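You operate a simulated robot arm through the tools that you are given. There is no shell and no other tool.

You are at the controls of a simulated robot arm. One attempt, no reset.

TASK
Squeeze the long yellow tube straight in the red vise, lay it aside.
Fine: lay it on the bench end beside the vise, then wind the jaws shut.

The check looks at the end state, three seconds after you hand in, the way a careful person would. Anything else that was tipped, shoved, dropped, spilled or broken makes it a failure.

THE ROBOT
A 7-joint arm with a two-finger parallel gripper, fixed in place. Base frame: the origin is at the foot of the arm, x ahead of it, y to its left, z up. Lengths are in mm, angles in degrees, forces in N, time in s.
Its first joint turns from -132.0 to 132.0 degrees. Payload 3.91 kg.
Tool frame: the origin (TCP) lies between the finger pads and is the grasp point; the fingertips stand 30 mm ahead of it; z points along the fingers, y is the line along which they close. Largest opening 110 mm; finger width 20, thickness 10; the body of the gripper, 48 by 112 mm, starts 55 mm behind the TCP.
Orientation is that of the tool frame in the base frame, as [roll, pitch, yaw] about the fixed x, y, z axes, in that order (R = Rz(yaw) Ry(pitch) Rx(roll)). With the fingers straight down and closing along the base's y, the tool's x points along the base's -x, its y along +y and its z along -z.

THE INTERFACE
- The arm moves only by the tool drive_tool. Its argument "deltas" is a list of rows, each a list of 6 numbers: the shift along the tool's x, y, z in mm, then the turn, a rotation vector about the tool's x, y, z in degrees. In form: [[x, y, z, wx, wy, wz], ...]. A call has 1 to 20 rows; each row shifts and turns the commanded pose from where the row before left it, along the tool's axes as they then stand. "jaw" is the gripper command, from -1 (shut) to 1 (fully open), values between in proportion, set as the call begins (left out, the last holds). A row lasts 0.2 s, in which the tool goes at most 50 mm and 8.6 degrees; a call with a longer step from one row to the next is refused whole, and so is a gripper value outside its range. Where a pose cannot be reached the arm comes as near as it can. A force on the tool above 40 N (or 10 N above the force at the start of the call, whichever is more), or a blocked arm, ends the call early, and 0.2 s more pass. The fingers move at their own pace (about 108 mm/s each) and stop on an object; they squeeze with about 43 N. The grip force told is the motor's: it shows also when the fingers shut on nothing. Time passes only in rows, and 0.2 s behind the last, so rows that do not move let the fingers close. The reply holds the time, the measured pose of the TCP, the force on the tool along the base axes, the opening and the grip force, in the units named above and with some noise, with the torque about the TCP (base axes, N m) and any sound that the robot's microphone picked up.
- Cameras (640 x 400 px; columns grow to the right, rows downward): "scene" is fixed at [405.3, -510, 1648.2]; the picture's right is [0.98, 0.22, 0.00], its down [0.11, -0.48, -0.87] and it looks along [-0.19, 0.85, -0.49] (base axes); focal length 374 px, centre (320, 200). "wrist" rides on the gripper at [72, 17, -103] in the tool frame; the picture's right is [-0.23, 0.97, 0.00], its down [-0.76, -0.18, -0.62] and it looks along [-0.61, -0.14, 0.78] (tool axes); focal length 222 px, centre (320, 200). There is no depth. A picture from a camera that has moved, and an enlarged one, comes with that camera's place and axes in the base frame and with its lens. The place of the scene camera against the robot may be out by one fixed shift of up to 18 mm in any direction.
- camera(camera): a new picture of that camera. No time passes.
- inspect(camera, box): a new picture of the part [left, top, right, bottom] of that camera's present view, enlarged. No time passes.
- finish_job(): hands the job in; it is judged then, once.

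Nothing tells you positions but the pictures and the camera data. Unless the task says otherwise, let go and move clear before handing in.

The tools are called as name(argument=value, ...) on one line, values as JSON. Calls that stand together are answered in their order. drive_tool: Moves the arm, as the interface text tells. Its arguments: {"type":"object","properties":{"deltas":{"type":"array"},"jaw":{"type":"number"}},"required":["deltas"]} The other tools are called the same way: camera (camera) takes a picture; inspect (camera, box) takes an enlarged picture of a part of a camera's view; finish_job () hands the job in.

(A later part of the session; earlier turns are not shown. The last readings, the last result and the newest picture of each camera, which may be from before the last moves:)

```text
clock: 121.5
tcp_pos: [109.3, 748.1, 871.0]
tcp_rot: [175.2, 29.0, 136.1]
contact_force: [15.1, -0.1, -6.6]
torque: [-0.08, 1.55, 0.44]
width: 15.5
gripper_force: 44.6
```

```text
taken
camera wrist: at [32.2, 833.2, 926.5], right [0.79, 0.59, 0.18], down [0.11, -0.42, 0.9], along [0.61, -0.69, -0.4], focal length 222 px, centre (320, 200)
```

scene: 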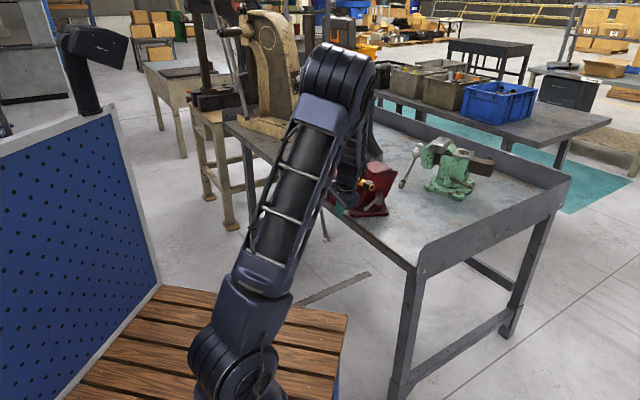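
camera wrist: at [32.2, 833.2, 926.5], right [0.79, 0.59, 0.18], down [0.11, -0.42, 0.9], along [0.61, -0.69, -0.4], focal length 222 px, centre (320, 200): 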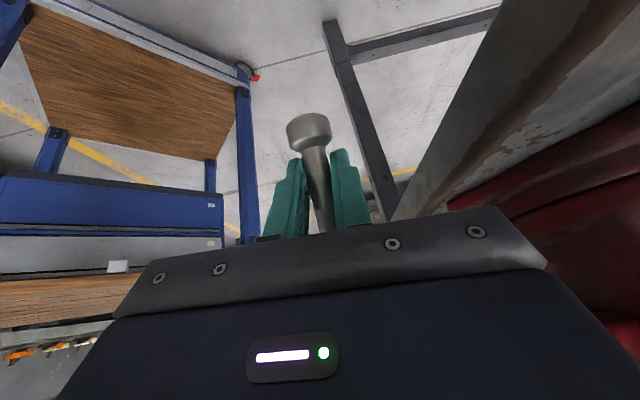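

drive_tool(deltas=[[10.2, 3, -16.5, 1, 3, 0], [8.7, 2.7, -17.4, 1, 3, 0], [7.1, 2.3, -18.3, 1, 3, 0]])

drive_tool(deltas=[[5.4, 1.9, -18.9, 1, 3, 0], [3.8, 1.6, -19.4, 1, 3, 0]])

camera(camera="wrist")

```text
clock: 122.3
tcp_pos: [76.1, 785.5, 907.9]
tcp_rot: [178.5, 19.9, 136.6]
contact_force: [0.9, -6.4, -12.1]
torque: [1.05, 0.38, -0.65]
width: 14.9
gripper_force: 45.1
```

```text
clock: 122.9
tcp_pos: [62.8, 800.5, 940.1]
tcp_rot: [-179.4, 14.1, 136.7]
contact_force: [-19.0, -25.7, -12.7]
torque: [0.86, 0.8, -0.96]
width: 15.1
gripper_force: 45.2
```

```text
taken
camera wrist: at [5.2, 878.0, 1022.0], right [0.83, 0.56, 0.04], down [0.31, -0.53, 0.79], along [0.46, -0.64, -0.61], focal length 222 px, centre (320, 200)
```

wrist: 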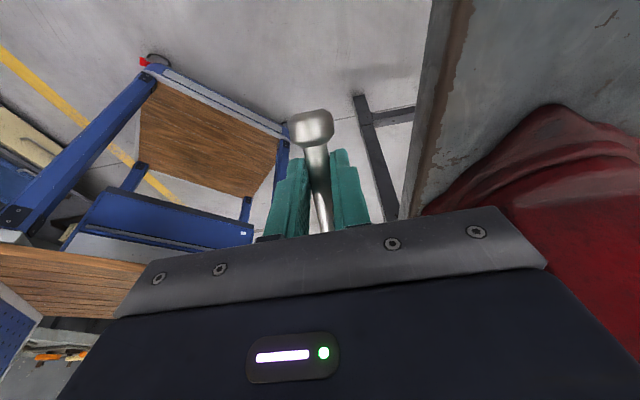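

Good progress (φ≈63°). To keep the knob out of the fingers near the top, I'll regrip nearer the hub (r≈110).

drive_tool(deltas=[[0, -2.8, 0, 0, 0, 0], [0, 0, 0, 0, 0, 0]])

drive_tool(deltas=[[0, 0, 0, 0, 0, 0], [-11.1, 0, -0.7, 0, 0, 0], [-11.1, 0, -0.7, 0, 0, 0], [-11.1, 0, -0.7, 0, 0, 0]], jaw=-0.3)

camera(camera="wrist")

```text
clock: 123.5
tcp_pos: [63.4, 799.1, 942.1]
tcp_rot: [-179.7, 14.0, 136.6]
contact_force: [-13.2, -12.8, -9.0]
torque: [0.8, 0.54, -0.88]
width: 15.0
gripper_force: 44.8
```

```text
clock: 124.5
tcp_pos: [86.2, 776.9, 951.4]
tcp_rot: [-179.5, 14.0, 136.6]
contact_force: [0.0, 0.2, -0.6]
torque: [0.01, 0.02, -0.03]
width: 38.7
gripper_force: 0.0
```

```text
taken
camera wrist: at [29.0, 854.2, 1033.2], right [0.83, 0.56, 0.05], down [0.31, -0.53, 0.79], along [0.47, -0.64, -0.61], focal length 222 px, centre (320, 200)
```

wrist: 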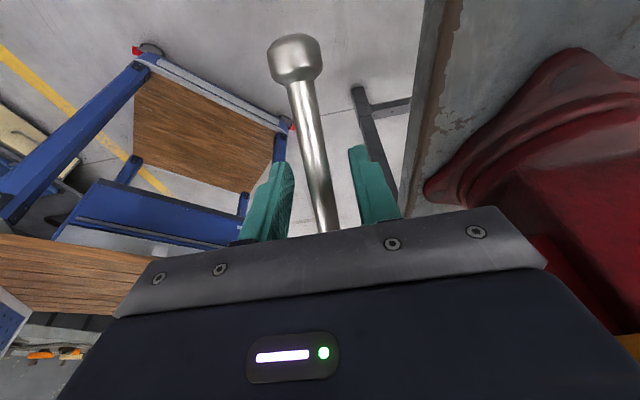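

drive_tool(deltas=[[0, 0, 0, 0, 0, 0], [0, 0, 0, 0, 0, 0]], jaw=-1)

drive_tool(deltas=[[1.3, 0.4, -14.9, 0, 4, 0], [0.4, 0.5, -15.1, 0, 4, 0], [-0.5, 0.5, -15.1, 0, 3, 0]])

```text
clock: 125.1
tcp_pos: [86.0, 777.0, 950.9]
tcp_rot: [-179.6, 13.9, 136.7]
contact_force: [-3.5, -5.1, -0.5]
torque: [0.29, -0.37, -0.86]
width: 15.2
gripper_force: 44.9
```

```text
clock: 125.9
tcp_pos: [78.4, 784.2, 994.0]
tcp_rot: [-179.5, 2.9, 136.7]
contact_force: [-11.2, -18.1, -17.7]
torque: [0.6, 0.79, -0.9]
width: 15.2
gripper_force: 45.1
```

drive_tool(deltas=[[-1.8, -1, -15, 0, 3, 0], [-2.4, 0.4, -14.9, 0, 0, 0], [-4.6, 0.4, -14.5, 0, 0, 0], [-6.5, 0.5, -13.6, 0, 0, 0]])

camera(camera="wrist")

```text
clock: 126.9
tcp_pos: [92.0, 774.2, 1056.1]
tcp_rot: [-179.8, -0.2, 136.6]
contact_force: [-0.8, -0.2, -0.2]
torque: [0.02, -0.04, 0.0]
width: 0.0
gripper_force: 37.7
```

```text
taken
camera wrist: at [52.2, 836.4, 1157.5], right [0.83, 0.55, 0.0], down [0.43, -0.65, 0.62], along [0.34, -0.52, -0.78], focal length 222 px, centre (320, 200)
```

wrist: 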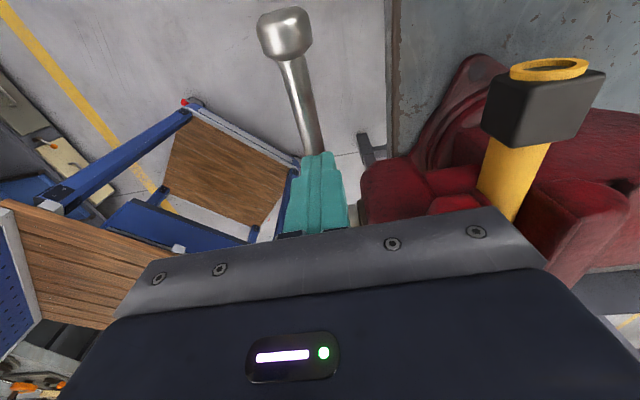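

It slipped upward off the rod at φ≈99°: friction isn't enough for the lift. On this side I can lift positively with a peg crossing under the rod, so I'll go outboard of the knob and tilt the tool toward the vise axis.

drive_tool(deltas=[[0, 0, -40, 0, 0, 0.8], [0, 0, -20, 0, 0, 0.8], [47, -4, 0, 0, 0, 0], [47, -4, 0, 0, 0, 0], [47, -4, 0, 0, 0, 0], [0, 0, 0, -8, 0, 0], [0, 0, 0, -8, 0, 0], [0, 0, 0, -8, 0, 0], [0, 0, 0, -8, 0, 0]])

drive_tool(deltas=[[0, 0, 0, -8, 0, 0], [0, 0, 0, -8, 0, 0]])

camera(camera="wrist")

inspect(camera="scene", box=[290, 120, 410, 240])

```text
clock: 128.9
tcp_pos: [-15.5, 865.3, 1113.7]
tcp_rot: [148.4, 0.0, 134.9]
contact_force: [1.1, -0.3, -0.3]
torque: [-0.02, 0.04, 0.03]
width: 0.1
gripper_force: 37.0
```

```text
clock: 129.5
tcp_pos: [-16.6, 866.6, 1114.4]
tcp_rot: [132.3, 0.0, 135.0]
contact_force: [1.2, 0.6, 0.8]
torque: [0.0, 0.06, 0.06]
width: 0.0
gripper_force: 37.3
```

```text
taken
camera wrist: at [-112.9, 871.0, 1194.8], right [0.62, 0.3, 0.72], down [0.13, -0.95, 0.29], along [0.77, -0.09, -0.63], focal length 222 px, centre (320, 200)
```

wrist: 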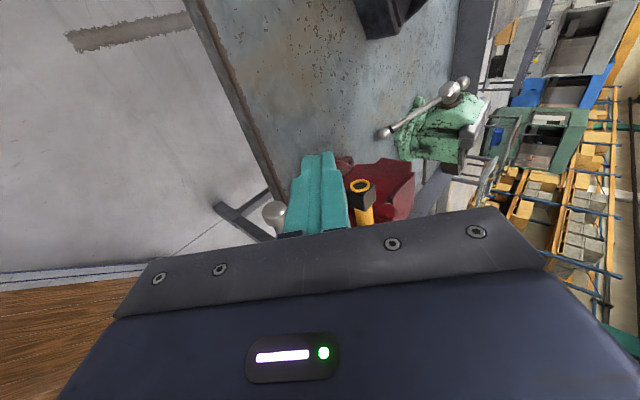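

```text
3.33 times, centred on (350, 180) of scene
camera zoom: at [405.3, -510.0, 1648.2], right [0.98, 0.22, 0.0], down [0.11, -0.48, -0.87], along [-0.19, 0.85, -0.49], focal length 1248 px, centre (220, 267)
```

zoom: 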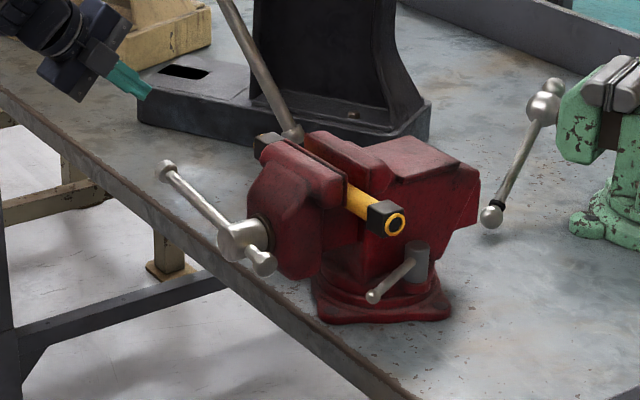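

Tilt of 48° toward the vise works here. I'll go below the rod's level and slide in under it.

drive_tool(deltas=[[0, -32.1, 29.2, 0, 0, 0], [0, -32.1, 29.2, 0, 0, 0], [0, -32.1, 29.2, 0, 0, 0]])

camera(camera="wrist")

```text
clock: 130.3
tcp_pos: [-14.8, 865.0, 984.4]
tcp_rot: [132.3, 0.0, 135.0]
contact_force: [0.9, -0.2, 0.0]
torque: [-0.01, 0.05, 0.04]
width: 0.0
gripper_force: 37.5
```

```text
taken
camera wrist: at [-111.3, 869.8, 1065.4], right [0.62, 0.3, 0.72], down [0.13, -0.95, 0.29], along [0.77, -0.09, -0.63], focal length 222 px, centre (320, 200)
```

wrist: 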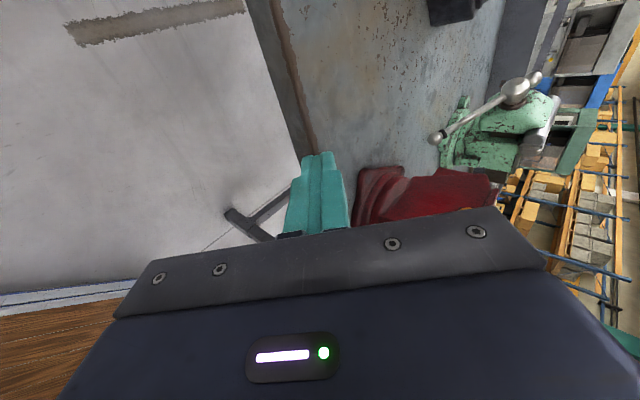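

drive_tool(deltas=[[-47.5, 0, 0, 0, 0, 0], [-47.5, 0, 0, 0, 0, 0], [0.9, 9.8, -8.4, 0, 0, 0]])

camera(camera="wrist")

drive_tool(deltas=[[-0.9, 11.2, -9.7, 0, 0, 0], [-2.5, 11.1, -9.5, 0, 0, 0]])

camera(camera="wrist")

```text
clock: 131.1
tcp_pos: [56.0, 806.6, 996.9]
tcp_rot: [132.4, 0.1, 135.2]
contact_force: [-7.9, -8.0, -14.9]
torque: [0.38, -0.13, -0.11]
width: 0.0
gripper_force: 37.3
out of reach, approached as far as the arm can: row 2
```

```text
taken
camera wrist: at [-40.8, 812.5, 1077.4], right [0.62, 0.31, 0.72], down [0.13, -0.95, 0.29], along [0.77, -0.09, -0.63], focal length 222 px, centre (320, 200)
```

wrist: 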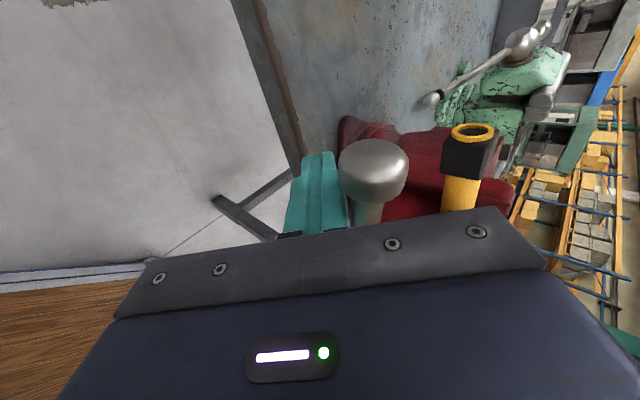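

```text
clock: 131.7
tcp_pos: [57.7, 807.7, 1027.1]
tcp_rot: [132.4, 0.2, 135.1]
contact_force: [-19.3, -14.5, -14.6]
torque: [0.5, -0.38, -0.29]
width: 0.1
gripper_force: 37.4
```

```text
taken
camera wrist: at [-40.0, 812.2, 1108.1], right [0.62, 0.31, 0.72], down [0.13, -0.95, 0.29], along [0.77, -0.09, -0.63], focal length 222 px, centre (320, 200)
```

wrist: 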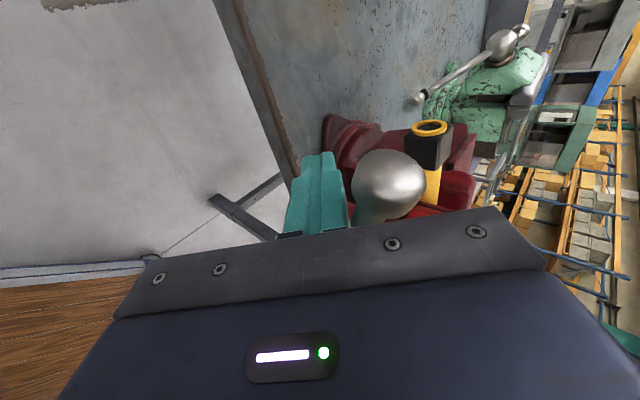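

The peg is under the rod and lifting it, with about 15 N vertical load. Continuing round.

drive_tool(deltas=[[-4, 10.4, -9.8, 0, 0, 0], [-5.4, 10, -9.4, 0, 0, 0], [-6.9, 9.6, -9, 0, 0, 0]])

drive_tool(deltas=[[-8.1, 9.2, -8.4, 0, 0, 0], [-9.5, 8.5, -7.6, 0, 0, 0]])

camera(camera="wrist")

```text
clock: 132.5
tcp_pos: [70.2, 796.9, 1069.1]
tcp_rot: [132.4, 0.2, 135.0]
contact_force: [-23.3, -15.8, -17.2]
torque: [0.61, -0.47, -0.36]
width: 0.0
gripper_force: 37.8
```

```text
clock: 133.1
tcp_pos: [84.3, 784.7, 1095.1]
tcp_rot: [132.3, 0.1, 134.8]
contact_force: [-10.4, -2.3, -13.7]
torque: [0.27, -0.27, -0.12]
width: 0.2
gripper_force: 37.8
```

```text
taken
camera wrist: at [-13.0, 789.5, 1175.3], right [0.62, 0.3, 0.72], down [0.13, -0.95, 0.29], along [0.77, -0.09, -0.63], focal length 222 px, centre (320, 200)
```

wrist: 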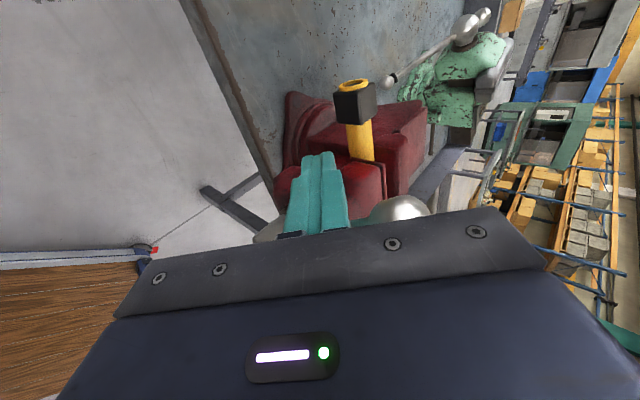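

drive_tool(deltas=[[-10.6, 8, -6.7, 2, 0, 0], [-12.9, 7.5, -6.7, 2, 0, 0], [-13.6, 6, -5.6, 2, 0, 0]])

drive_tool(deltas=[[-14.3, 4.7, -4.6, 2, 0, 0], [-15, 3.5, -3.5, 2, 0, 0]])

camera(camera="wrist")

inspect(camera="scene", box=[290, 120, 410, 240])

```text
clock: 133.9
tcp_pos: [110.1, 758.6, 1124.4]
tcp_rot: [138.3, 0.1, 135.0]
contact_force: [-20.5, -6.2, -6.8]
torque: [0.41, -0.62, -0.25]
width: 0.0
gripper_force: 37.8
```

```text
clock: 134.3
tcp_pos: [118.5, 750.8, 1125.9]
tcp_rot: [140.4, -0.1, 135.1]
contact_force: [-4.3, 0.3, -2.9]
torque: [0.07, -0.14, -0.09]
width: 0.4
gripper_force: 37.5
stopped in row 2: the force on the tool passed its limit at 44 N (the readings are from after the stop); the commanded pose is now the measured one
```

```text
taken
camera wrist: at [29.0, 763.3, 1215.4], right [0.69, 0.37, 0.62], down [0.16, -0.92, 0.37], along [0.71, -0.15, -0.69], focal length 222 px, centre (320, 200)
```

wrist: 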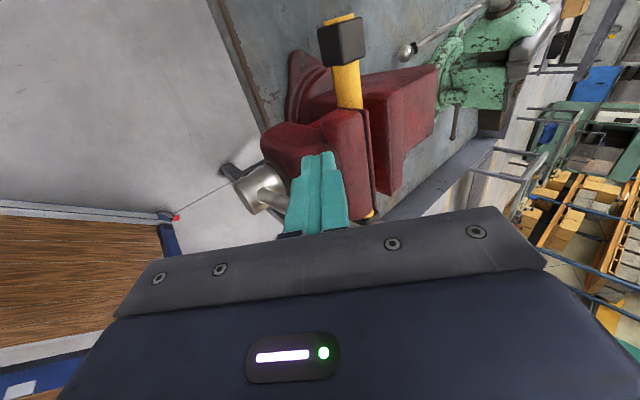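

```text
3.33 times, centred on (350, 180) of scene
camera zoom: at [405.3, -510.0, 1648.2], right [0.98, 0.22, 0.0], down [0.11, -0.48, -0.87], along [-0.19, 0.85, -0.49], focal length 1248 px, centre (220, 267)
```

zoom: 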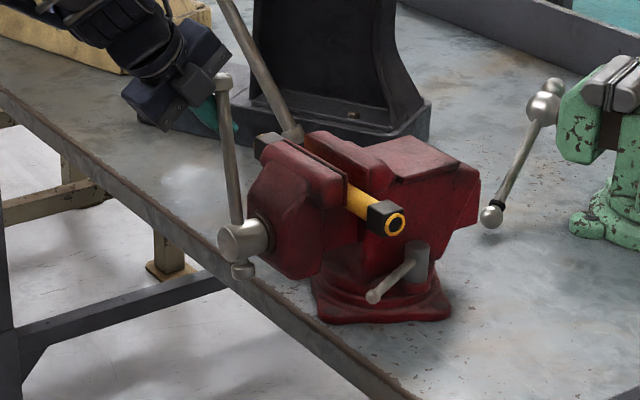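

Resistance rose to 44 N near φ≈167°. I'll look closely at the tube.

inspect(camera="wrist", box=[230, 0, 470, 230])

inspect(camera="scene", box=[340, 140, 400, 200])

```text
1.74 times, centred on (350, 115) of wrist
camera zoom: at [29.0, 763.3, 1215.4], right [0.69, 0.37, 0.62], down [0.16, -0.92, 0.37], along [0.71, -0.15, -0.69], focal length 386 px, centre (268, 348)
```

zoom: 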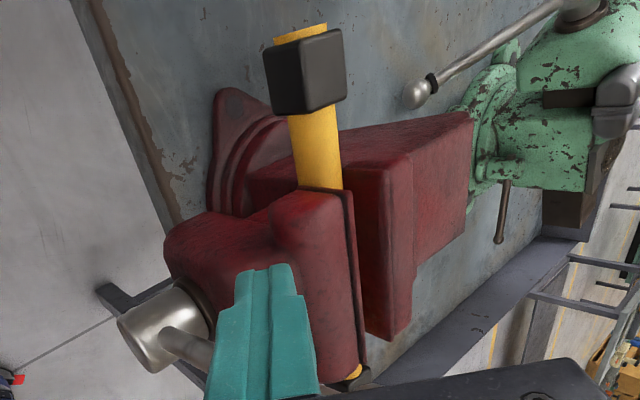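

```text
6.67 times, centred on (370, 170) of scene
camera zoom: at [405.3, -510.0, 1648.2], right [0.98, 0.22, 0.0], down [0.11, -0.48, -0.87], along [-0.19, 0.85, -0.49], focal length 2495 px, centre (-13, 400)
```

zoom: 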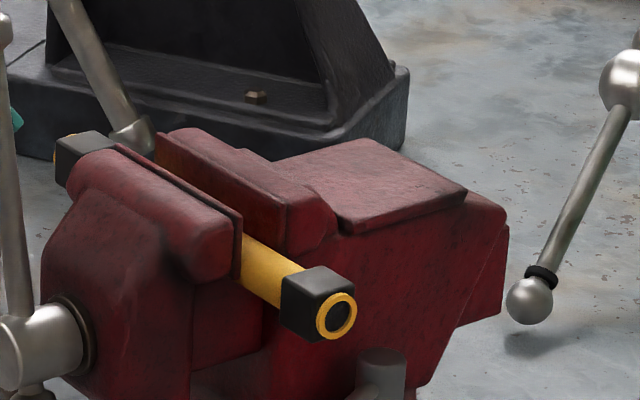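

The jaw gap is now about 32 mm, so the squeeze is really starting. I'll push in small steps and let the force build.

drive_tool(deltas=[[-2.5, 0.4, -0.4, 0, 0, 0], [0, 0, 0, 0, 0, 0]])

drive_tool(deltas=[[-1.2, 0.2, -0.2, 0, 0, 0], [0, 0, 0, 0, 0, 0]])

drive_tool(deltas=[[-1, 0.2, -0.2, 0, 0, 0], [0, 0, 0, 0, 0, 0]])

```text
clock: 134.9
tcp_pos: [119.7, 750.1, 1126.5]
tcp_rot: [140.2, 0.1, 135.1]
contact_force: [-14.7, 6.2, -2.1]
torque: [-0.15, -0.38, -0.12]
width: 0.0
gripper_force: 37.9
```

```text
clock: 135.5
tcp_pos: [120.6, 746.8, 1126.8]
tcp_rot: [140.4, 0.1, 135.1]
contact_force: [-19.6, -1.5, -3.4]
torque: [0.13, -0.54, -0.22]
width: 0.0
gripper_force: 37.8
```

```text
clock: 136.1
tcp_pos: [121.4, 745.2, 1127.1]
tcp_rot: [140.3, 0.0, 135.0]
contact_force: [-14.7, -2.6, -9.4]
torque: [0.33, -0.41, -0.19]
width: 0.0
gripper_force: 37.9
```

Moving slowly it turns with only about 15 N. I'll continue in gentler rows.

drive_tool(deltas=[[-7, 1.6, -1.6, 0.5, 0, 0], [-7, 1.6, -1.6, 1, 0, 0], [-7.5, 1.2, -1.2, 1, 0, 0], [-7.5, 1.2, -1.2, 1, 0, 0]])

drive_tool(deltas=[[-7.4, 0.7, -0.6, 1, 0, 0], [-7.4, 0.7, -0.6, 1, 0, 0], [-7.4, 0.2, 0.1, 1, 0, 0], [-7.4, 0.2, 0.1, 1, 0, 0]])

camera(camera="wrist")

```text
clock: 136.8
tcp_pos: [130.8, 735.5, 1130.9]
tcp_rot: [142.3, 0.1, 135.1]
contact_force: [-2.9, 1.7, -2.0]
torque: [-0.02, -0.13, -0.04]
width: 0.2
gripper_force: 37.6
stopped in row 3: the force on the tool passed its limit at 41 N (the readings are from after the stop); the commanded pose is now the measured one
```

```text
clock: 137.8
tcp_pos: [151.8, 713.9, 1132.8]
tcp_rot: [146.3, 0.0, 135.2]
contact_force: [-30.7, 5.5, -0.6]
torque: [0.03, 0.08, -0.25]
width: 0.1
gripper_force: 37.7
```

```text
taken
camera wrist: at [69.8, 733.7, 1226.8], right [0.73, 0.42, 0.54], down [0.19, -0.89, 0.42], along [0.65, -0.2, -0.73], focal length 222 px, centre (320, 200)
```

wrist: 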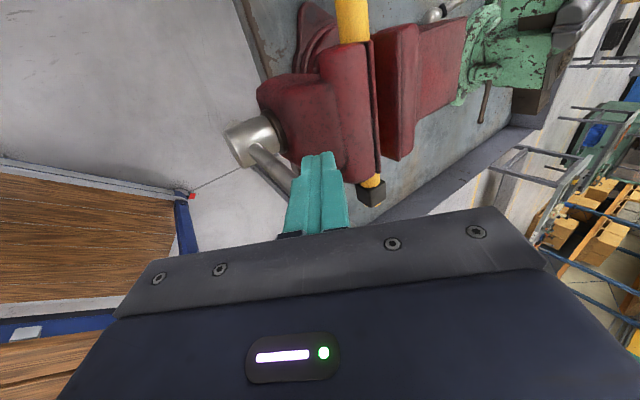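

Load is now about 26 N tangential, so the tube is being pressed. Continuing gently past the top.

drive_tool(deltas=[[-6, 0, 0.4, 1, 0, 0], [-6, 0, 0.6, 1, 0, 0], [-6, 0, 0.8, 1, 0, 0]])

drive_tool(deltas=[[-5, 0, 1, 1, 0, 0], [-5, 0, 1.1, 1, 0, 0], [-5, 0, 1.2, 1, 0, 0]])

camera(camera="wrist")

```text
clock: 138.7
tcp_pos: [167.5, 701.4, 1130.5]
tcp_rot: [149.3, 0.2, 135.2]
contact_force: [-27.2, 11.4, -0.3]
torque: [0.17, 0.33, -0.22]
width: 0.0
gripper_force: 38.0
```

```text
clock: 139.4
tcp_pos: [178.3, 692.6, 1127.8]
tcp_rot: [152.3, 0.1, 135.3]
contact_force: [-22.5, 23.3, -1.5]
torque: [0.35, 0.4, -0.04]
width: 0.1
gripper_force: 37.3
```

```text
taken
camera wrist: at [103.5, 720.2, 1225.8], right [0.77, 0.45, 0.45], down [0.22, -0.85, 0.47], along [0.6, -0.26, -0.76], focal length 222 px, centre (320, 200)
```

wrist: 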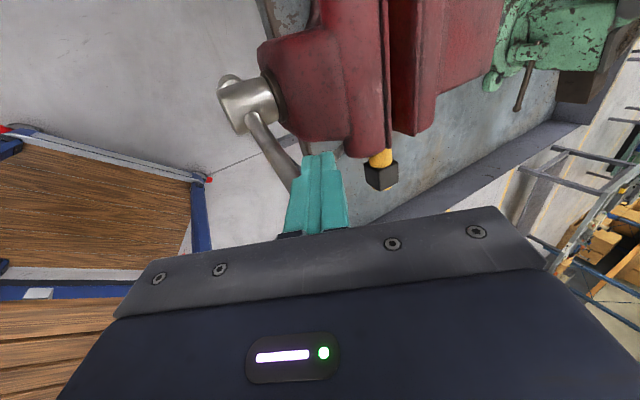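

drive_tool(deltas=[[-4, -0.7, 1.3, 1, 0, 0], [-4, -0.7, 1.4, 1, 0, 0]])

drive_tool(deltas=[[-4, -0.7, 1.6, 1, 0, 0], [-4, -0.7, 1.7, 1, 0, 0]])

drive_tool(deltas=[[-4, -0.7, 1.8, 1, 0, 0], [-4, -0.7, 1.9, 1, 0, 0]])

inspect(camera="wrist", box=[200, 0, 460, 230])

```text
clock: 140.1
tcp_pos: [185.1, 686.8, 1125.4]
tcp_rot: [154.3, 0.1, 135.1]
contact_force: [-14.9, 30.6, 4.5]
torque: [0.46, 0.23, 0.03]
width: 0.1
gripper_force: 37.7
```

```text
clock: 140.7
tcp_pos: [190.0, 683.7, 1122.8]
tcp_rot: [156.0, 0.1, 135.3]
contact_force: [2.2, 16.9, -6.7]
torque: [0.32, 0.0, 0.12]
width: 0.0
gripper_force: 37.9
stopped in row 2: the force on the tool passed its limit at 45 N (the readings are from after the stop); the commanded pose is now the measured one
```

```text
clock: 141.1
tcp_pos: [191.9, 683.1, 1122.9]
tcp_rot: [156.6, -0.2, 135.5]
contact_force: [2.0, 18.8, -7.8]
torque: [0.37, 0.01, 0.09]
width: 0.1
gripper_force: 37.8
stopped in row 2: the force on the tool passed its limit at 46 N (the readings are from after the stop); the commanded pose is now the measured one
```

```text
1.74 times, centred on (330, 115) of wrist
camera zoom: at [121.7, 714.8, 1223.3], right [0.79, 0.48, 0.39], down [0.25, -0.83, 0.5], along [0.56, -0.3, -0.78], focal length 386 px, centre (303, 348)
```

zoom: 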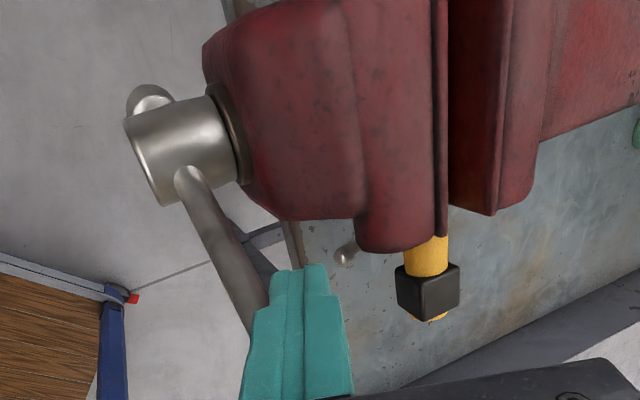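

Near φ≈205° the contact has slid inward on the rod, losing leverage. I'll raise the fingertips to r≈148 and push again.

drive_tool(deltas=[[6, 0, 0, 0, 0, 0], [0, 9.9, -23, 1, 0, 0], [-8, 0, 0, 1, 0, 0], [-5, 0, 0, 1, 0, 0]])

drive_tool(deltas=[[-3, 0, 0.5, 0, 0, 0], [-3, 0, 0.8, 0, 0, 0]])

camera(camera="wrist")

```text
clock: 142.1
tcp_pos: [195.5, 677.1, 1147.8]
tcp_rot: [159.6, -0.3, 135.3]
contact_force: [0.4, 0.4, -0.8]
torque: [0.03, 0.01, 0.0]
width: 0.0
gripper_force: 37.5
```

```text
clock: 142.7
tcp_pos: [198.4, 674.8, 1146.3]
tcp_rot: [159.5, -0.3, 135.6]
contact_force: [-11.1, 15.0, 5.5]
torque: [0.27, 0.23, -0.02]
width: 0.0
gripper_force: 37.3
```

```text
taken
camera wrist: at [133.5, 709.3, 1249.0], right [0.8, 0.49, 0.34], down [0.28, -0.81, 0.52], along [0.53, -0.32, -0.79], focal length 222 px, centre (320, 200)
```

wrist: 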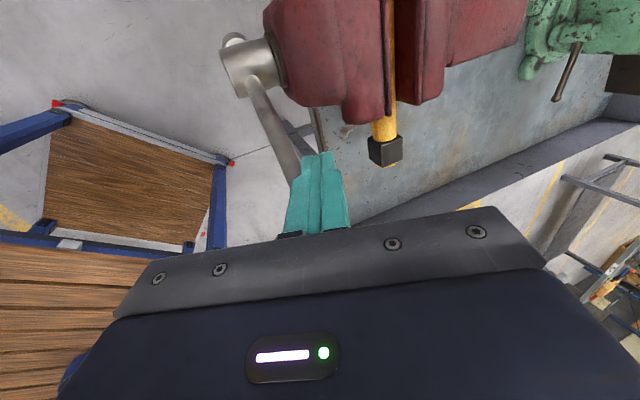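

drive_tool(deltas=[[6, 0, 0, 0, 0, 0], [0, -8.4, -3.1, 0, 0, 0], [-6, 0, 0, 0, 0, 0], [-3, 0, 0.5, 0, 0, 0]])

drive_tool(deltas=[[-3, 0, 1.2, 0, 0, 0], [-2, 0, 0.8, 0, 0, 0]])

drive_tool(deltas=[[-3, 0, 1.2, 0, 0, 0], [-2, 0, 0.8, 0, 0, 0]])

```text
clock: 143.3
tcp_pos: [196.6, 674.4, 1144.9]
tcp_rot: [159.3, -0.3, 135.2]
contact_force: [9.2, 22.5, -9.8]
torque: [0.72, -0.15, 0.21]
width: 0.0
gripper_force: 38.1
stopped in row 3: the force on the tool passed its limit at 57 N (the readings are from after the stop); the commanded pose is now the measured one
```

```text
clock: 143.8
tcp_pos: [196.3, 674.5, 1146.3]
tcp_rot: [159.2, -0.5, 135.3]
contact_force: [3.0, 18.0, -8.6]
torque: [0.58, 0.01, 0.12]
width: 0.1
gripper_force: 37.5
stopped in row 2: the force on the tool passed its limit at 42 N (the readings are from after the stop); the commanded pose is now the measured one
```

```text
clock: 144.4
tcp_pos: [198.0, 673.0, 1145.9]
tcp_rot: [158.8, -0.8, 135.6]
contact_force: [-0.4, 13.7, -5.7]
torque: [0.44, 0.05, 0.1]
width: 0.0
gripper_force: 37.6
stopped in row 2: the force on the tool passed its limit at 41 N (the readings are from after the stop); the commanded pose is now the measured one
```

The rod is sitting at the edge of the peg. I'll back off farther, shift 11 mm toward −a, and come back on.

drive_tool(deltas=[[12, 0, 0, 0, 0, 0], [14, 0, 0, 0, 0, 0], [0, -10.5, -3.8, 0, 0, 0]])

camera(camera="wrist")

inspect(camera="scene", box=[290, 120, 410, 240])

```text
clock: 145.2
tcp_pos: [171.0, 681.5, 1146.5]
tcp_rot: [159.1, -0.9, 135.4]
contact_force: [-0.4, 0.0, 0.1]
torque: [0.01, -0.01, -0.01]
width: 0.2
gripper_force: 37.3
```

```text
taken
camera wrist: at [105.0, 715.4, 1249.6], right [0.8, 0.49, 0.35], down [0.28, -0.82, 0.51], along [0.53, -0.31, -0.79], focal length 222 px, centre (320, 200)
```

wrist: 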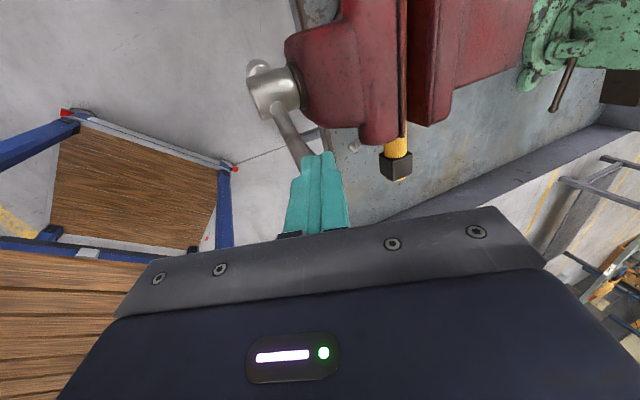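

```text
3.33 times, centred on (350, 180) of scene
camera zoom: at [405.3, -510.0, 1648.2], right [0.98, 0.22, 0.0], down [0.11, -0.48, -0.87], along [-0.19, 0.85, -0.49], focal length 1248 px, centre (220, 267)
```

zoom: 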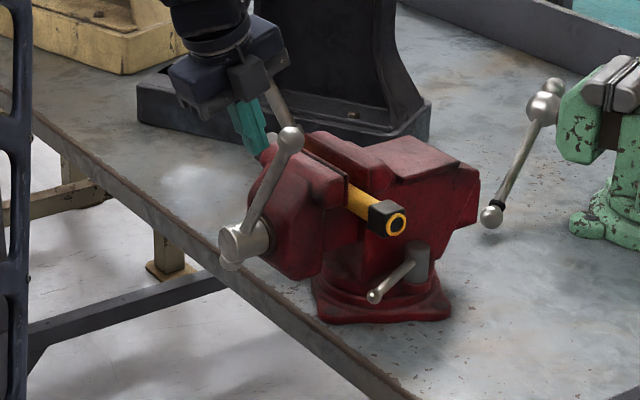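

Now the fingertip is aligned with the rod (φ≈210°). Returning onto it and pressing along the arc.

drive_tool(deltas=[[-12, 0, 0, 0, 0, 0], [-12, 0, 0, 0, 0, 0], [-2.6, -0.6, 1.5, 0, 0, 0]])

drive_tool(deltas=[[-2.6, -0.6, 1.5, 0, 0, 0], [-2.6, -0.6, 1.5, 0, 0, 0]])

drive_tool(deltas=[[-2.6, -0.6, 1.6, 0, 0, 0], [-2.5, -0.7, 1.7, 0, 0, 0]])

```text
clock: 146.0
tcp_pos: [187.6, 662.9, 1146.2]
tcp_rot: [158.9, -0.9, 135.7]
contact_force: [-18.7, 17.0, 17.4]
torque: [0.55, 0.3, 0.19]
width: 0.2
gripper_force: 37.3
```

```text
clock: 146.6
tcp_pos: [193.2, 660.0, 1141.7]
tcp_rot: [158.9, -0.8, 135.6]
contact_force: [-24.0, 13.5, 15.6]
torque: [0.31, 0.53, 0.16]
width: 0.0
gripper_force: 37.4
```

```text
clock: 147.2
tcp_pos: [198.3, 656.2, 1138.2]
tcp_rot: [159.0, -0.7, 135.4]
contact_force: [-12.2, 18.1, 19.5]
torque: [0.31, 0.4, 0.46]
width: 0.0
gripper_force: 37.2
```

Good: it's turning under about 30 N. Keep going.

drive_tool(deltas=[[-3.2, -0.8, 2.2, 0, 0, 0], [-3.2, -0.8, 2.3, 0, 0, 0], [-3.1, -0.8, 2.4, 0, 0, 0]])

drive_tool(deltas=[[-3, -0.9, 2.5, 0, 0, 0], [-3, -0.9, 2.6, 0, 0, 0], [-2.9, -1, 2.7, 0, 0, 0]])

camera(camera="wrist")

inspect(camera="scene", box=[290, 120, 410, 240])

```text
clock: 148.0
tcp_pos: [204.0, 650.7, 1130.0]
tcp_rot: [158.9, -0.7, 135.5]
contact_force: [-14.5, 15.3, 22.0]
torque: [0.28, 0.37, 0.36]
width: 0.0
gripper_force: 37.7
```

```text
clock: 148.8
tcp_pos: [210.0, 644.2, 1120.7]
tcp_rot: [159.0, -0.7, 135.5]
contact_force: [-12.9, 18.0, 21.6]
torque: [0.44, 0.3, 0.38]
width: 0.0
gripper_force: 37.9
```

```text
taken
camera wrist: at [144.6, 677.9, 1224.0], right [0.8, 0.49, 0.35], down [0.28, -0.82, 0.51], along [0.53, -0.31, -0.79], focal length 222 px, centre (320, 200)
```

wrist: 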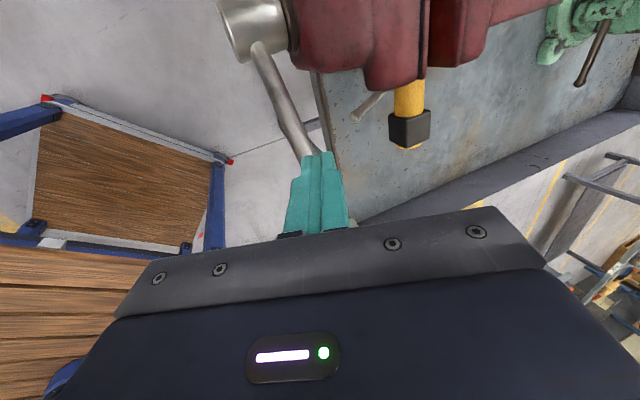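

```text
3.33 times, centred on (350, 180) of scene
camera zoom: at [405.3, -510.0, 1648.2], right [0.98, 0.22, 0.0], down [0.11, -0.48, -0.87], along [-0.19, 0.85, -0.49], focal length 1248 px, centre (220, 267)
```

zoom: 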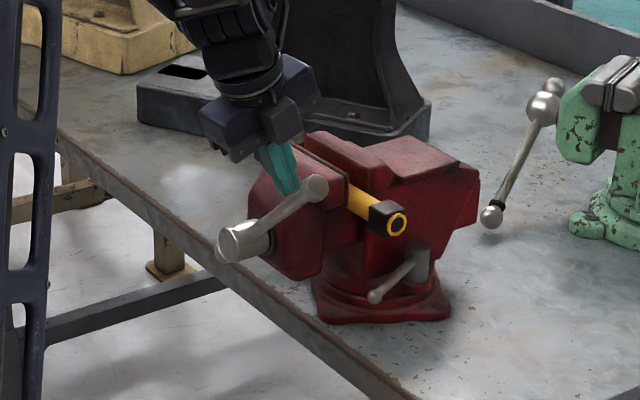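

Steady ~29 N at φ≈230°, the tube yielding. Continue down the −d side, straightening the tool gradually.

drive_tool(deltas=[[-3, -1.1, 3.8, 1.5, 0, 0], [-2.8, -1, 3.9, 1.5, 0, 0], [-2.7, -0.9, 4.1, 1.5, 0, 0], [-2.5, -0.8, 4.2, 1.5, 0, 0]])

drive_tool(deltas=[[-2.3, -0.7, 4.4, 1.5, 0, 0], [-2.1, -0.6, 4.5, 1.5, 0, 0], [-1.9, -0.5, 4.6, 1.5, 0, 0], [-1.7, -0.3, 4.7, 1.5, 0, 0]])

camera(camera="wrist")

```text
clock: 149.8
tcp_pos: [219.1, 636.8, 1104.7]
tcp_rot: [165.1, -0.6, 135.4]
contact_force: [-8.5, 11.5, 21.9]
torque: [0.39, -0.03, -0.15]
width: 0.0
gripper_force: 37.2
```

```text
clock: 150.8
tcp_pos: [224.8, 632.4, 1086.8]
tcp_rot: [170.9, -0.8, 135.5]
contact_force: [-10.2, 7.5, 31.6]
torque: [0.3, -0.13, -0.41]
width: 0.0
gripper_force: 37.7
```

```text
taken
camera wrist: at [175.2, 682.1, 1191.5], right [0.84, 0.53, 0.15], down [0.36, -0.73, 0.58], along [0.41, -0.43, -0.8], focal length 222 px, centre (320, 200)
```

wrist: 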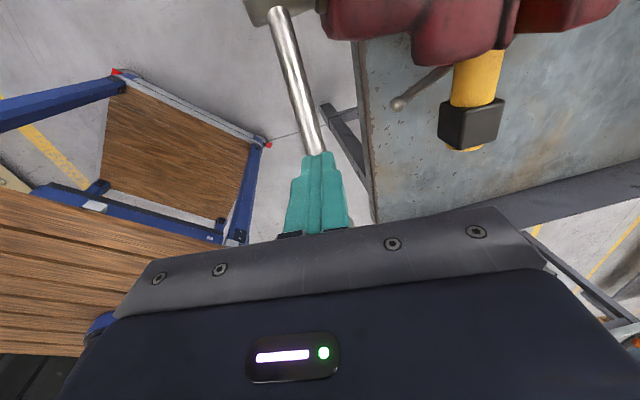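

Good. The contact is moving inward along the rod, so I'll shift the tip outward to r≈148 for leverage and keep pressing down.

drive_tool(deltas=[[0, 3.4, -21.7, 0, 0, 0], [-18, 0, 0, 0, 0, 0], [0, -0.6, 6, 0, 0, 0], [-1.5, -0.5, 4.5, 1, 0, 0]])

drive_tool(deltas=[[-1.5, -0.3, 4.7, 1, 0, 0], [-1.4, -0.3, 4.8, 1, 0, 0], [-1.2, -0.2, 4.8, 1, 0, 0]])

camera(camera="wrist")

```text
clock: 151.8
tcp_pos: [240.2, 619.3, 1097.2]
tcp_rot: [172.0, -0.8, 135.6]
contact_force: [-0.4, -0.4, 0.0]
torque: [0.03, -0.02, -0.04]
width: 0.0
gripper_force: 37.9
```

```text
clock: 152.6
tcp_pos: [244.3, 617.0, 1084.0]
tcp_rot: [174.9, -0.8, 135.5]
contact_force: [-4.9, 7.6, 29.9]
torque: [0.19, -0.15, -0.35]
width: 0.0
gripper_force: 37.6
```

```text
taken
camera wrist: at [199.4, 671.9, 1189.0], right [0.84, 0.53, 0.08], down [0.39, -0.71, 0.59], along [0.37, -0.47, -0.8], focal length 222 px, centre (320, 200)
```

wrist: 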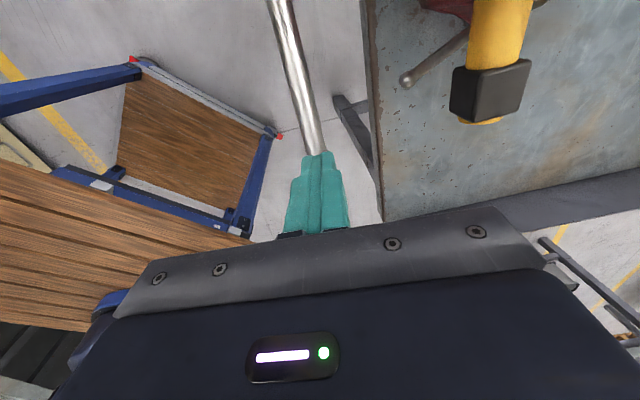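

drive_tool(deltas=[[-1.6, 0.2, 4.8, 0.5, 0, 0], [-1.4, 0.2, 4.9, 0.5, 0, 0], [-1.2, 0.2, 5, 0.5, 0, 0], [-1, 0.2, 5, 0.5, 0, 0]])

drive_tool(deltas=[[-0.8, 0.3, 5, 0.5, 0, 0], [-0.7, 0.3, 5, 0.5, 0, 0], [-0.5, 0.3, 5, 0.5, 0, 0], [-0.3, 0.3, 5, 0.5, 0, 0]])

drive_tool(deltas=[[-0.2, 0.3, 5, 0, 0, 0], [0, 0.3, 5, 0, 0, 0], [0.2, 0.3, 5, 0, 0, 0], [0.4, 0.3, 5, 0, 0, 0]])

inspect(camera="scene", box=[290, 120, 410, 240])

camera(camera="wrist")

```text
clock: 153.6
tcp_pos: [249.8, 615.5, 1064.1]
tcp_rot: [177.0, -0.6, 135.4]
contact_force: [-2.6, 1.9, 28.6]
torque: [-0.06, -0.19, -0.43]
width: 0.0
gripper_force: 37.7
```

```text
clock: 154.6
tcp_pos: [250.1, 614.7, 1044.5]
tcp_rot: [179.0, -0.7, 135.7]
contact_force: [-6.9, -8.7, 30.3]
torque: [-0.43, -0.02, -0.06]
width: 0.0
gripper_force: 37.9
```

```text
clock: 155.3
tcp_pos: [252.4, 616.3, 1033.3]
tcp_rot: [178.9, -0.8, 135.6]
contact_force: [-1.5, -3.6, 7.2]
torque: [-0.05, 0.12, 0.1]
width: 0.0
gripper_force: 37.8
stopped in row 3: the force on the tool passed its limit at 48 N (the readings are from after the stop); the commanded pose is now the measured one
```

```text
3.33 times, centred on (350, 180) of scene
camera zoom: at [405.3, -510.0, 1648.2], right [0.98, 0.22, 0.0], down [0.11, -0.48, -0.87], along [-0.19, 0.85, -0.49], focal length 1248 px, centre (220, 267)
```

zoom: 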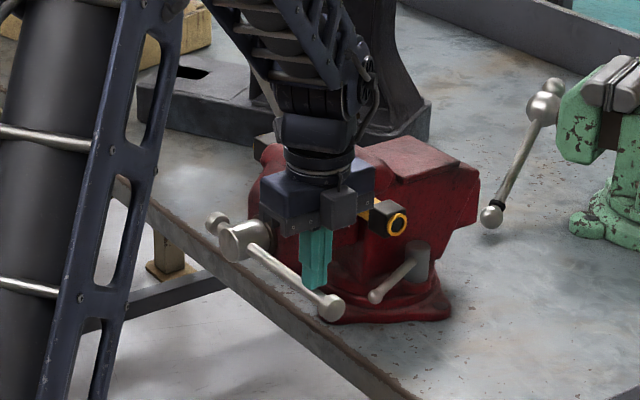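

```text
taken
camera wrist: at [211.8, 676.3, 1137.2], right [0.84, 0.54, 0.01], down [0.42, -0.67, 0.61], along [0.34, -0.51, -0.79], focal length 222 px, centre (320, 200)
```

wrist: 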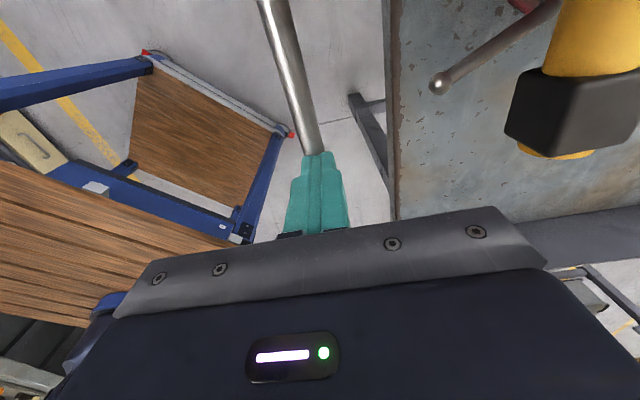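

Resistance jumped above 48 N at φ≈268°, so the tube may now be flat between the jaws. I'll rise and look from above.

drive_tool(deltas=[[0, 0, -30, 0, 0, 0], [0, 0, -45, 0, 0, 0], [0, 0, -45, 0, 0, 0], [0, 0, -45, 0, 0, 0], [32, 25, -3, 0, 0, 0], [32, 25, -3, 0, 0, 0], [32, 25, -3, 0, 0, 0], [32, 25, -3, 0, 0, 0], [0, 0, 0, 0, 0, 0]])

camera(camera="wrist")

inspect(camera="wrist", box=[200, 0, 460, 200])

inspect(camera="scene", box=[335, 140, 400, 200])

```text
clock: 157.3
tcp_pos: [231.6, 773.2, 1212.2]
tcp_rot: [178.9, -0.9, 135.4]
contact_force: [1.0, -0.9, 0.4]
torque: [0.01, -0.01, 0.0]
width: 0.0
gripper_force: 37.4
```

```text
taken
camera wrist: at [191.6, 833.3, 1316.2], right [0.84, 0.54, 0.01], down [0.42, -0.67, 0.61], along [0.34, -0.51, -0.79], focal length 222 px, centre (320, 200)
```

wrist: 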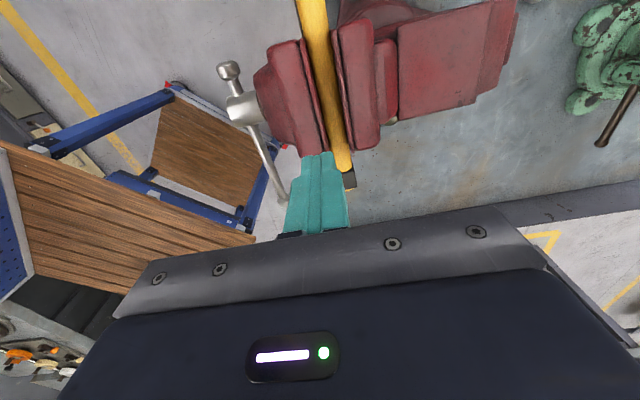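

```text
2.00 times, centred on (330, 100) of wrist
camera zoom: at [191.6, 833.3, 1316.2], right [0.84, 0.54, 0.01], down [0.42, -0.67, 0.61], along [0.34, -0.51, -0.79], focal length 444 px, centre (300, 400)
```

zoom: 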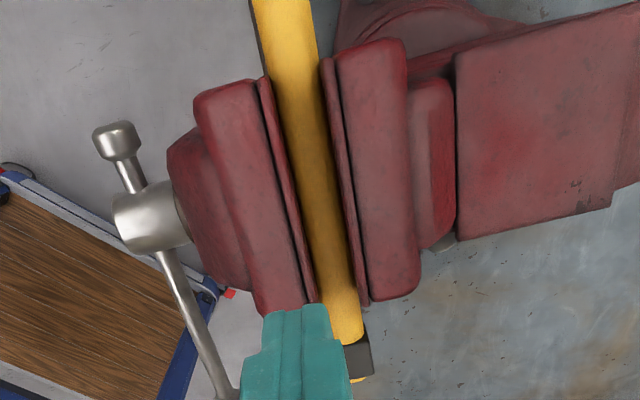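

```text
6.67 times, centred on (368, 170) of scene
camera zoom: at [405.3, -510.0, 1648.2], right [0.98, 0.22, 0.0], down [0.11, -0.48, -0.87], along [-0.19, 0.85, -0.49], focal length 2495 px, centre (3, 400)
```

zoom: 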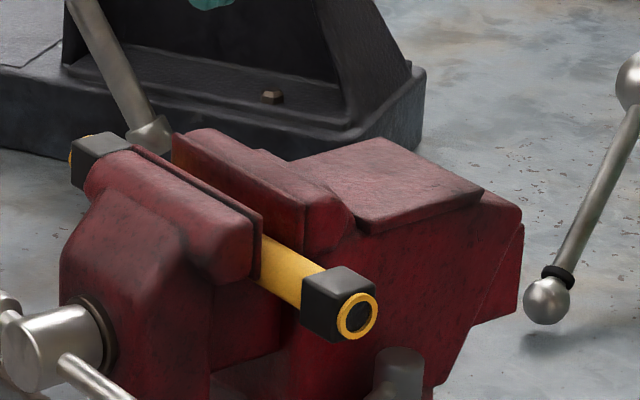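

The tube now looks nearly straight between the jaws. I'll zoom closer to judge its straightness.

inspect(camera="wrist", box=[280, 0, 380, 100])

inspect(camera="wrist", box=[290, 80, 390, 190])

```text
4.00 times, centred on (330, 50) of wrist
camera zoom: at [191.6, 833.3, 1316.2], right [0.84, 0.54, 0.01], down [0.42, -0.67, 0.61], along [0.34, -0.51, -0.79], focal length 888 px, centre (280, 800)
```

zoom: 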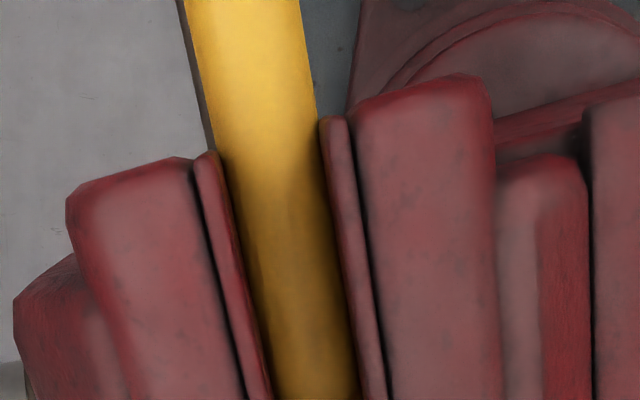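

```text
3.64 times, centred on (340, 135) of wrist
camera zoom: at [191.6, 833.3, 1316.2], right [0.84, 0.54, 0.01], down [0.42, -0.67, 0.61], along [0.34, -0.51, -0.79], focal length 808 px, centre (247, 436)
```

zoom: 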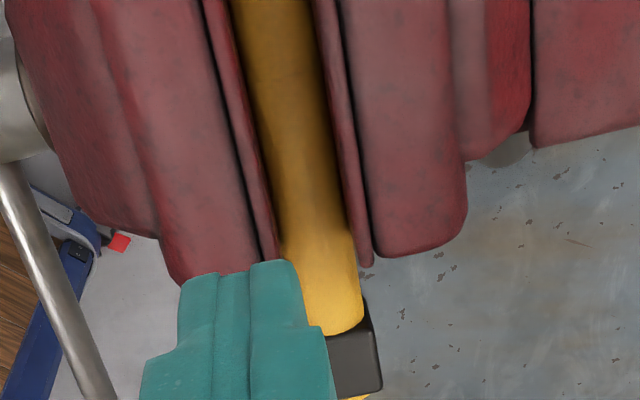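

The tube is straight to about 1° or better while clamped. Now I'll loosen the vise a little: go to the −d side and straddle the rod with open fingers.

drive_tool(deltas=[[-38.3, -31, 0, 0, 0, 0], [-38.3, -31, 0, 0, 0, 0], [-38.3, -31, 0, 0, 0, 0], [0, 0, 45, 0, 0, 0], [0, 0, 45, 0, 0, 0], [0, 0, 0, 0, 0, 0]], jaw=-0.1)

camera(camera="wrist")

```text
clock: 158.7
tcp_pos: [246.8, 630.4, 1119.4]
tcp_rot: [179.0, -0.8, 135.5]
contact_force: [-0.5, -0.1, 0.3]
torque: [0.0, -0.03, -0.04]
width: 49.5
gripper_force: 0.0
```

```text
taken
camera wrist: at [206.9, 690.8, 1223.6], right [0.84, 0.54, 0.01], down [0.42, -0.67, 0.61], along [0.34, -0.51, -0.79], focal length 222 px, centre (320, 200)
```

wrist: 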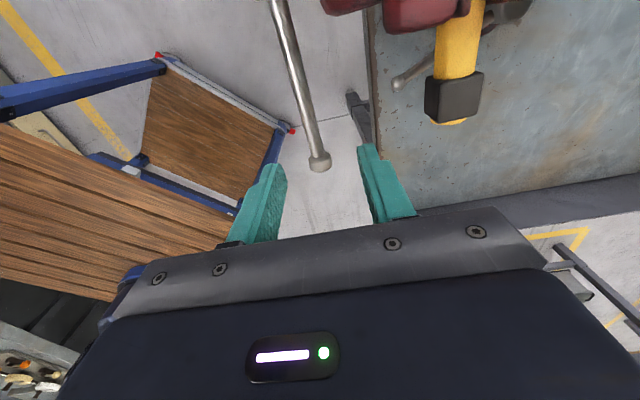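

drive_tool(deltas=[[0, -5, 39, 0, 0, 0], [0, -4, 39, 0, 0, 0], [0, 0, 39, 0, 0, 0], [0, 0, 0, 0, 0, 0]])

camera(camera="wrist")

drive_tool(deltas=[[0, 0, 0, 0, 0, 0], [0, 0, 0, 0, 0, 0]], jaw=-1)

```text
clock: 159.7
tcp_pos: [241.1, 626.1, 1002.6]
tcp_rot: [179.0, -0.8, 135.5]
contact_force: [0.9, 0.3, -0.5]
torque: [-0.03, 0.02, 0.01]
width: 49.4
gripper_force: 0.0
```

```text
taken
camera wrist: at [200.7, 685.0, 1106.9], right [0.84, 0.54, 0.01], down [0.42, -0.67, 0.61], along [0.34, -0.51, -0.79], focal length 222 px, centre (320, 200)
```

wrist: 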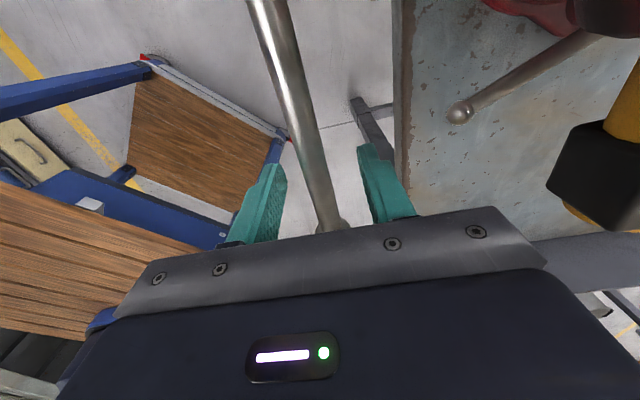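

```text
clock: 160.3
tcp_pos: [240.4, 624.7, 1003.5]
tcp_rot: [179.0, -0.7, 135.6]
contact_force: [-7.1, -9.2, -0.5]
torque: [-0.11, 0.01, 0.1]
width: 14.7
gripper_force: 44.8
```

Gripped but rather near the tips. I'll reopen, go 12 mm deeper, and grip again.

drive_tool(deltas=[[0, 0, 0, 0, 0, 0], [0, -0.5, 12, 0, 0, 0]], jaw=-0.4)

drive_tool(deltas=[[0, 0, 0, 0, 0, 0], [0, 0, 0, 0, 0, 0]], jaw=-1)

drive_tool(deltas=[[0, -0.5, -5, 0, 0, 0], [0, 0, -5, 0, 0, 0]])

```text
clock: 160.9
tcp_pos: [242.2, 624.2, 992.2]
tcp_rot: [178.9, -0.8, 135.5]
contact_force: [-0.1, 0.1, 0.2]
torque: [0.04, -0.01, 0.0]
width: 32.9
gripper_force: 0.1
```

```text
clock: 161.5
tcp_pos: [241.0, 623.7, 990.3]
tcp_rot: [179.0, -0.9, 135.5]
contact_force: [-1.6, -4.5, 0.9]
torque: [0.22, 0.2, 0.12]
width: 14.5
gripper_force: 44.9
```

```text
clock: 162.1
tcp_pos: [239.2, 623.8, 999.6]
tcp_rot: [179.2, -0.7, 135.5]
contact_force: [-1.4, -5.7, -29.0]
torque: [-0.46, -0.47, 0.14]
width: 15.0
gripper_force: 44.9
```

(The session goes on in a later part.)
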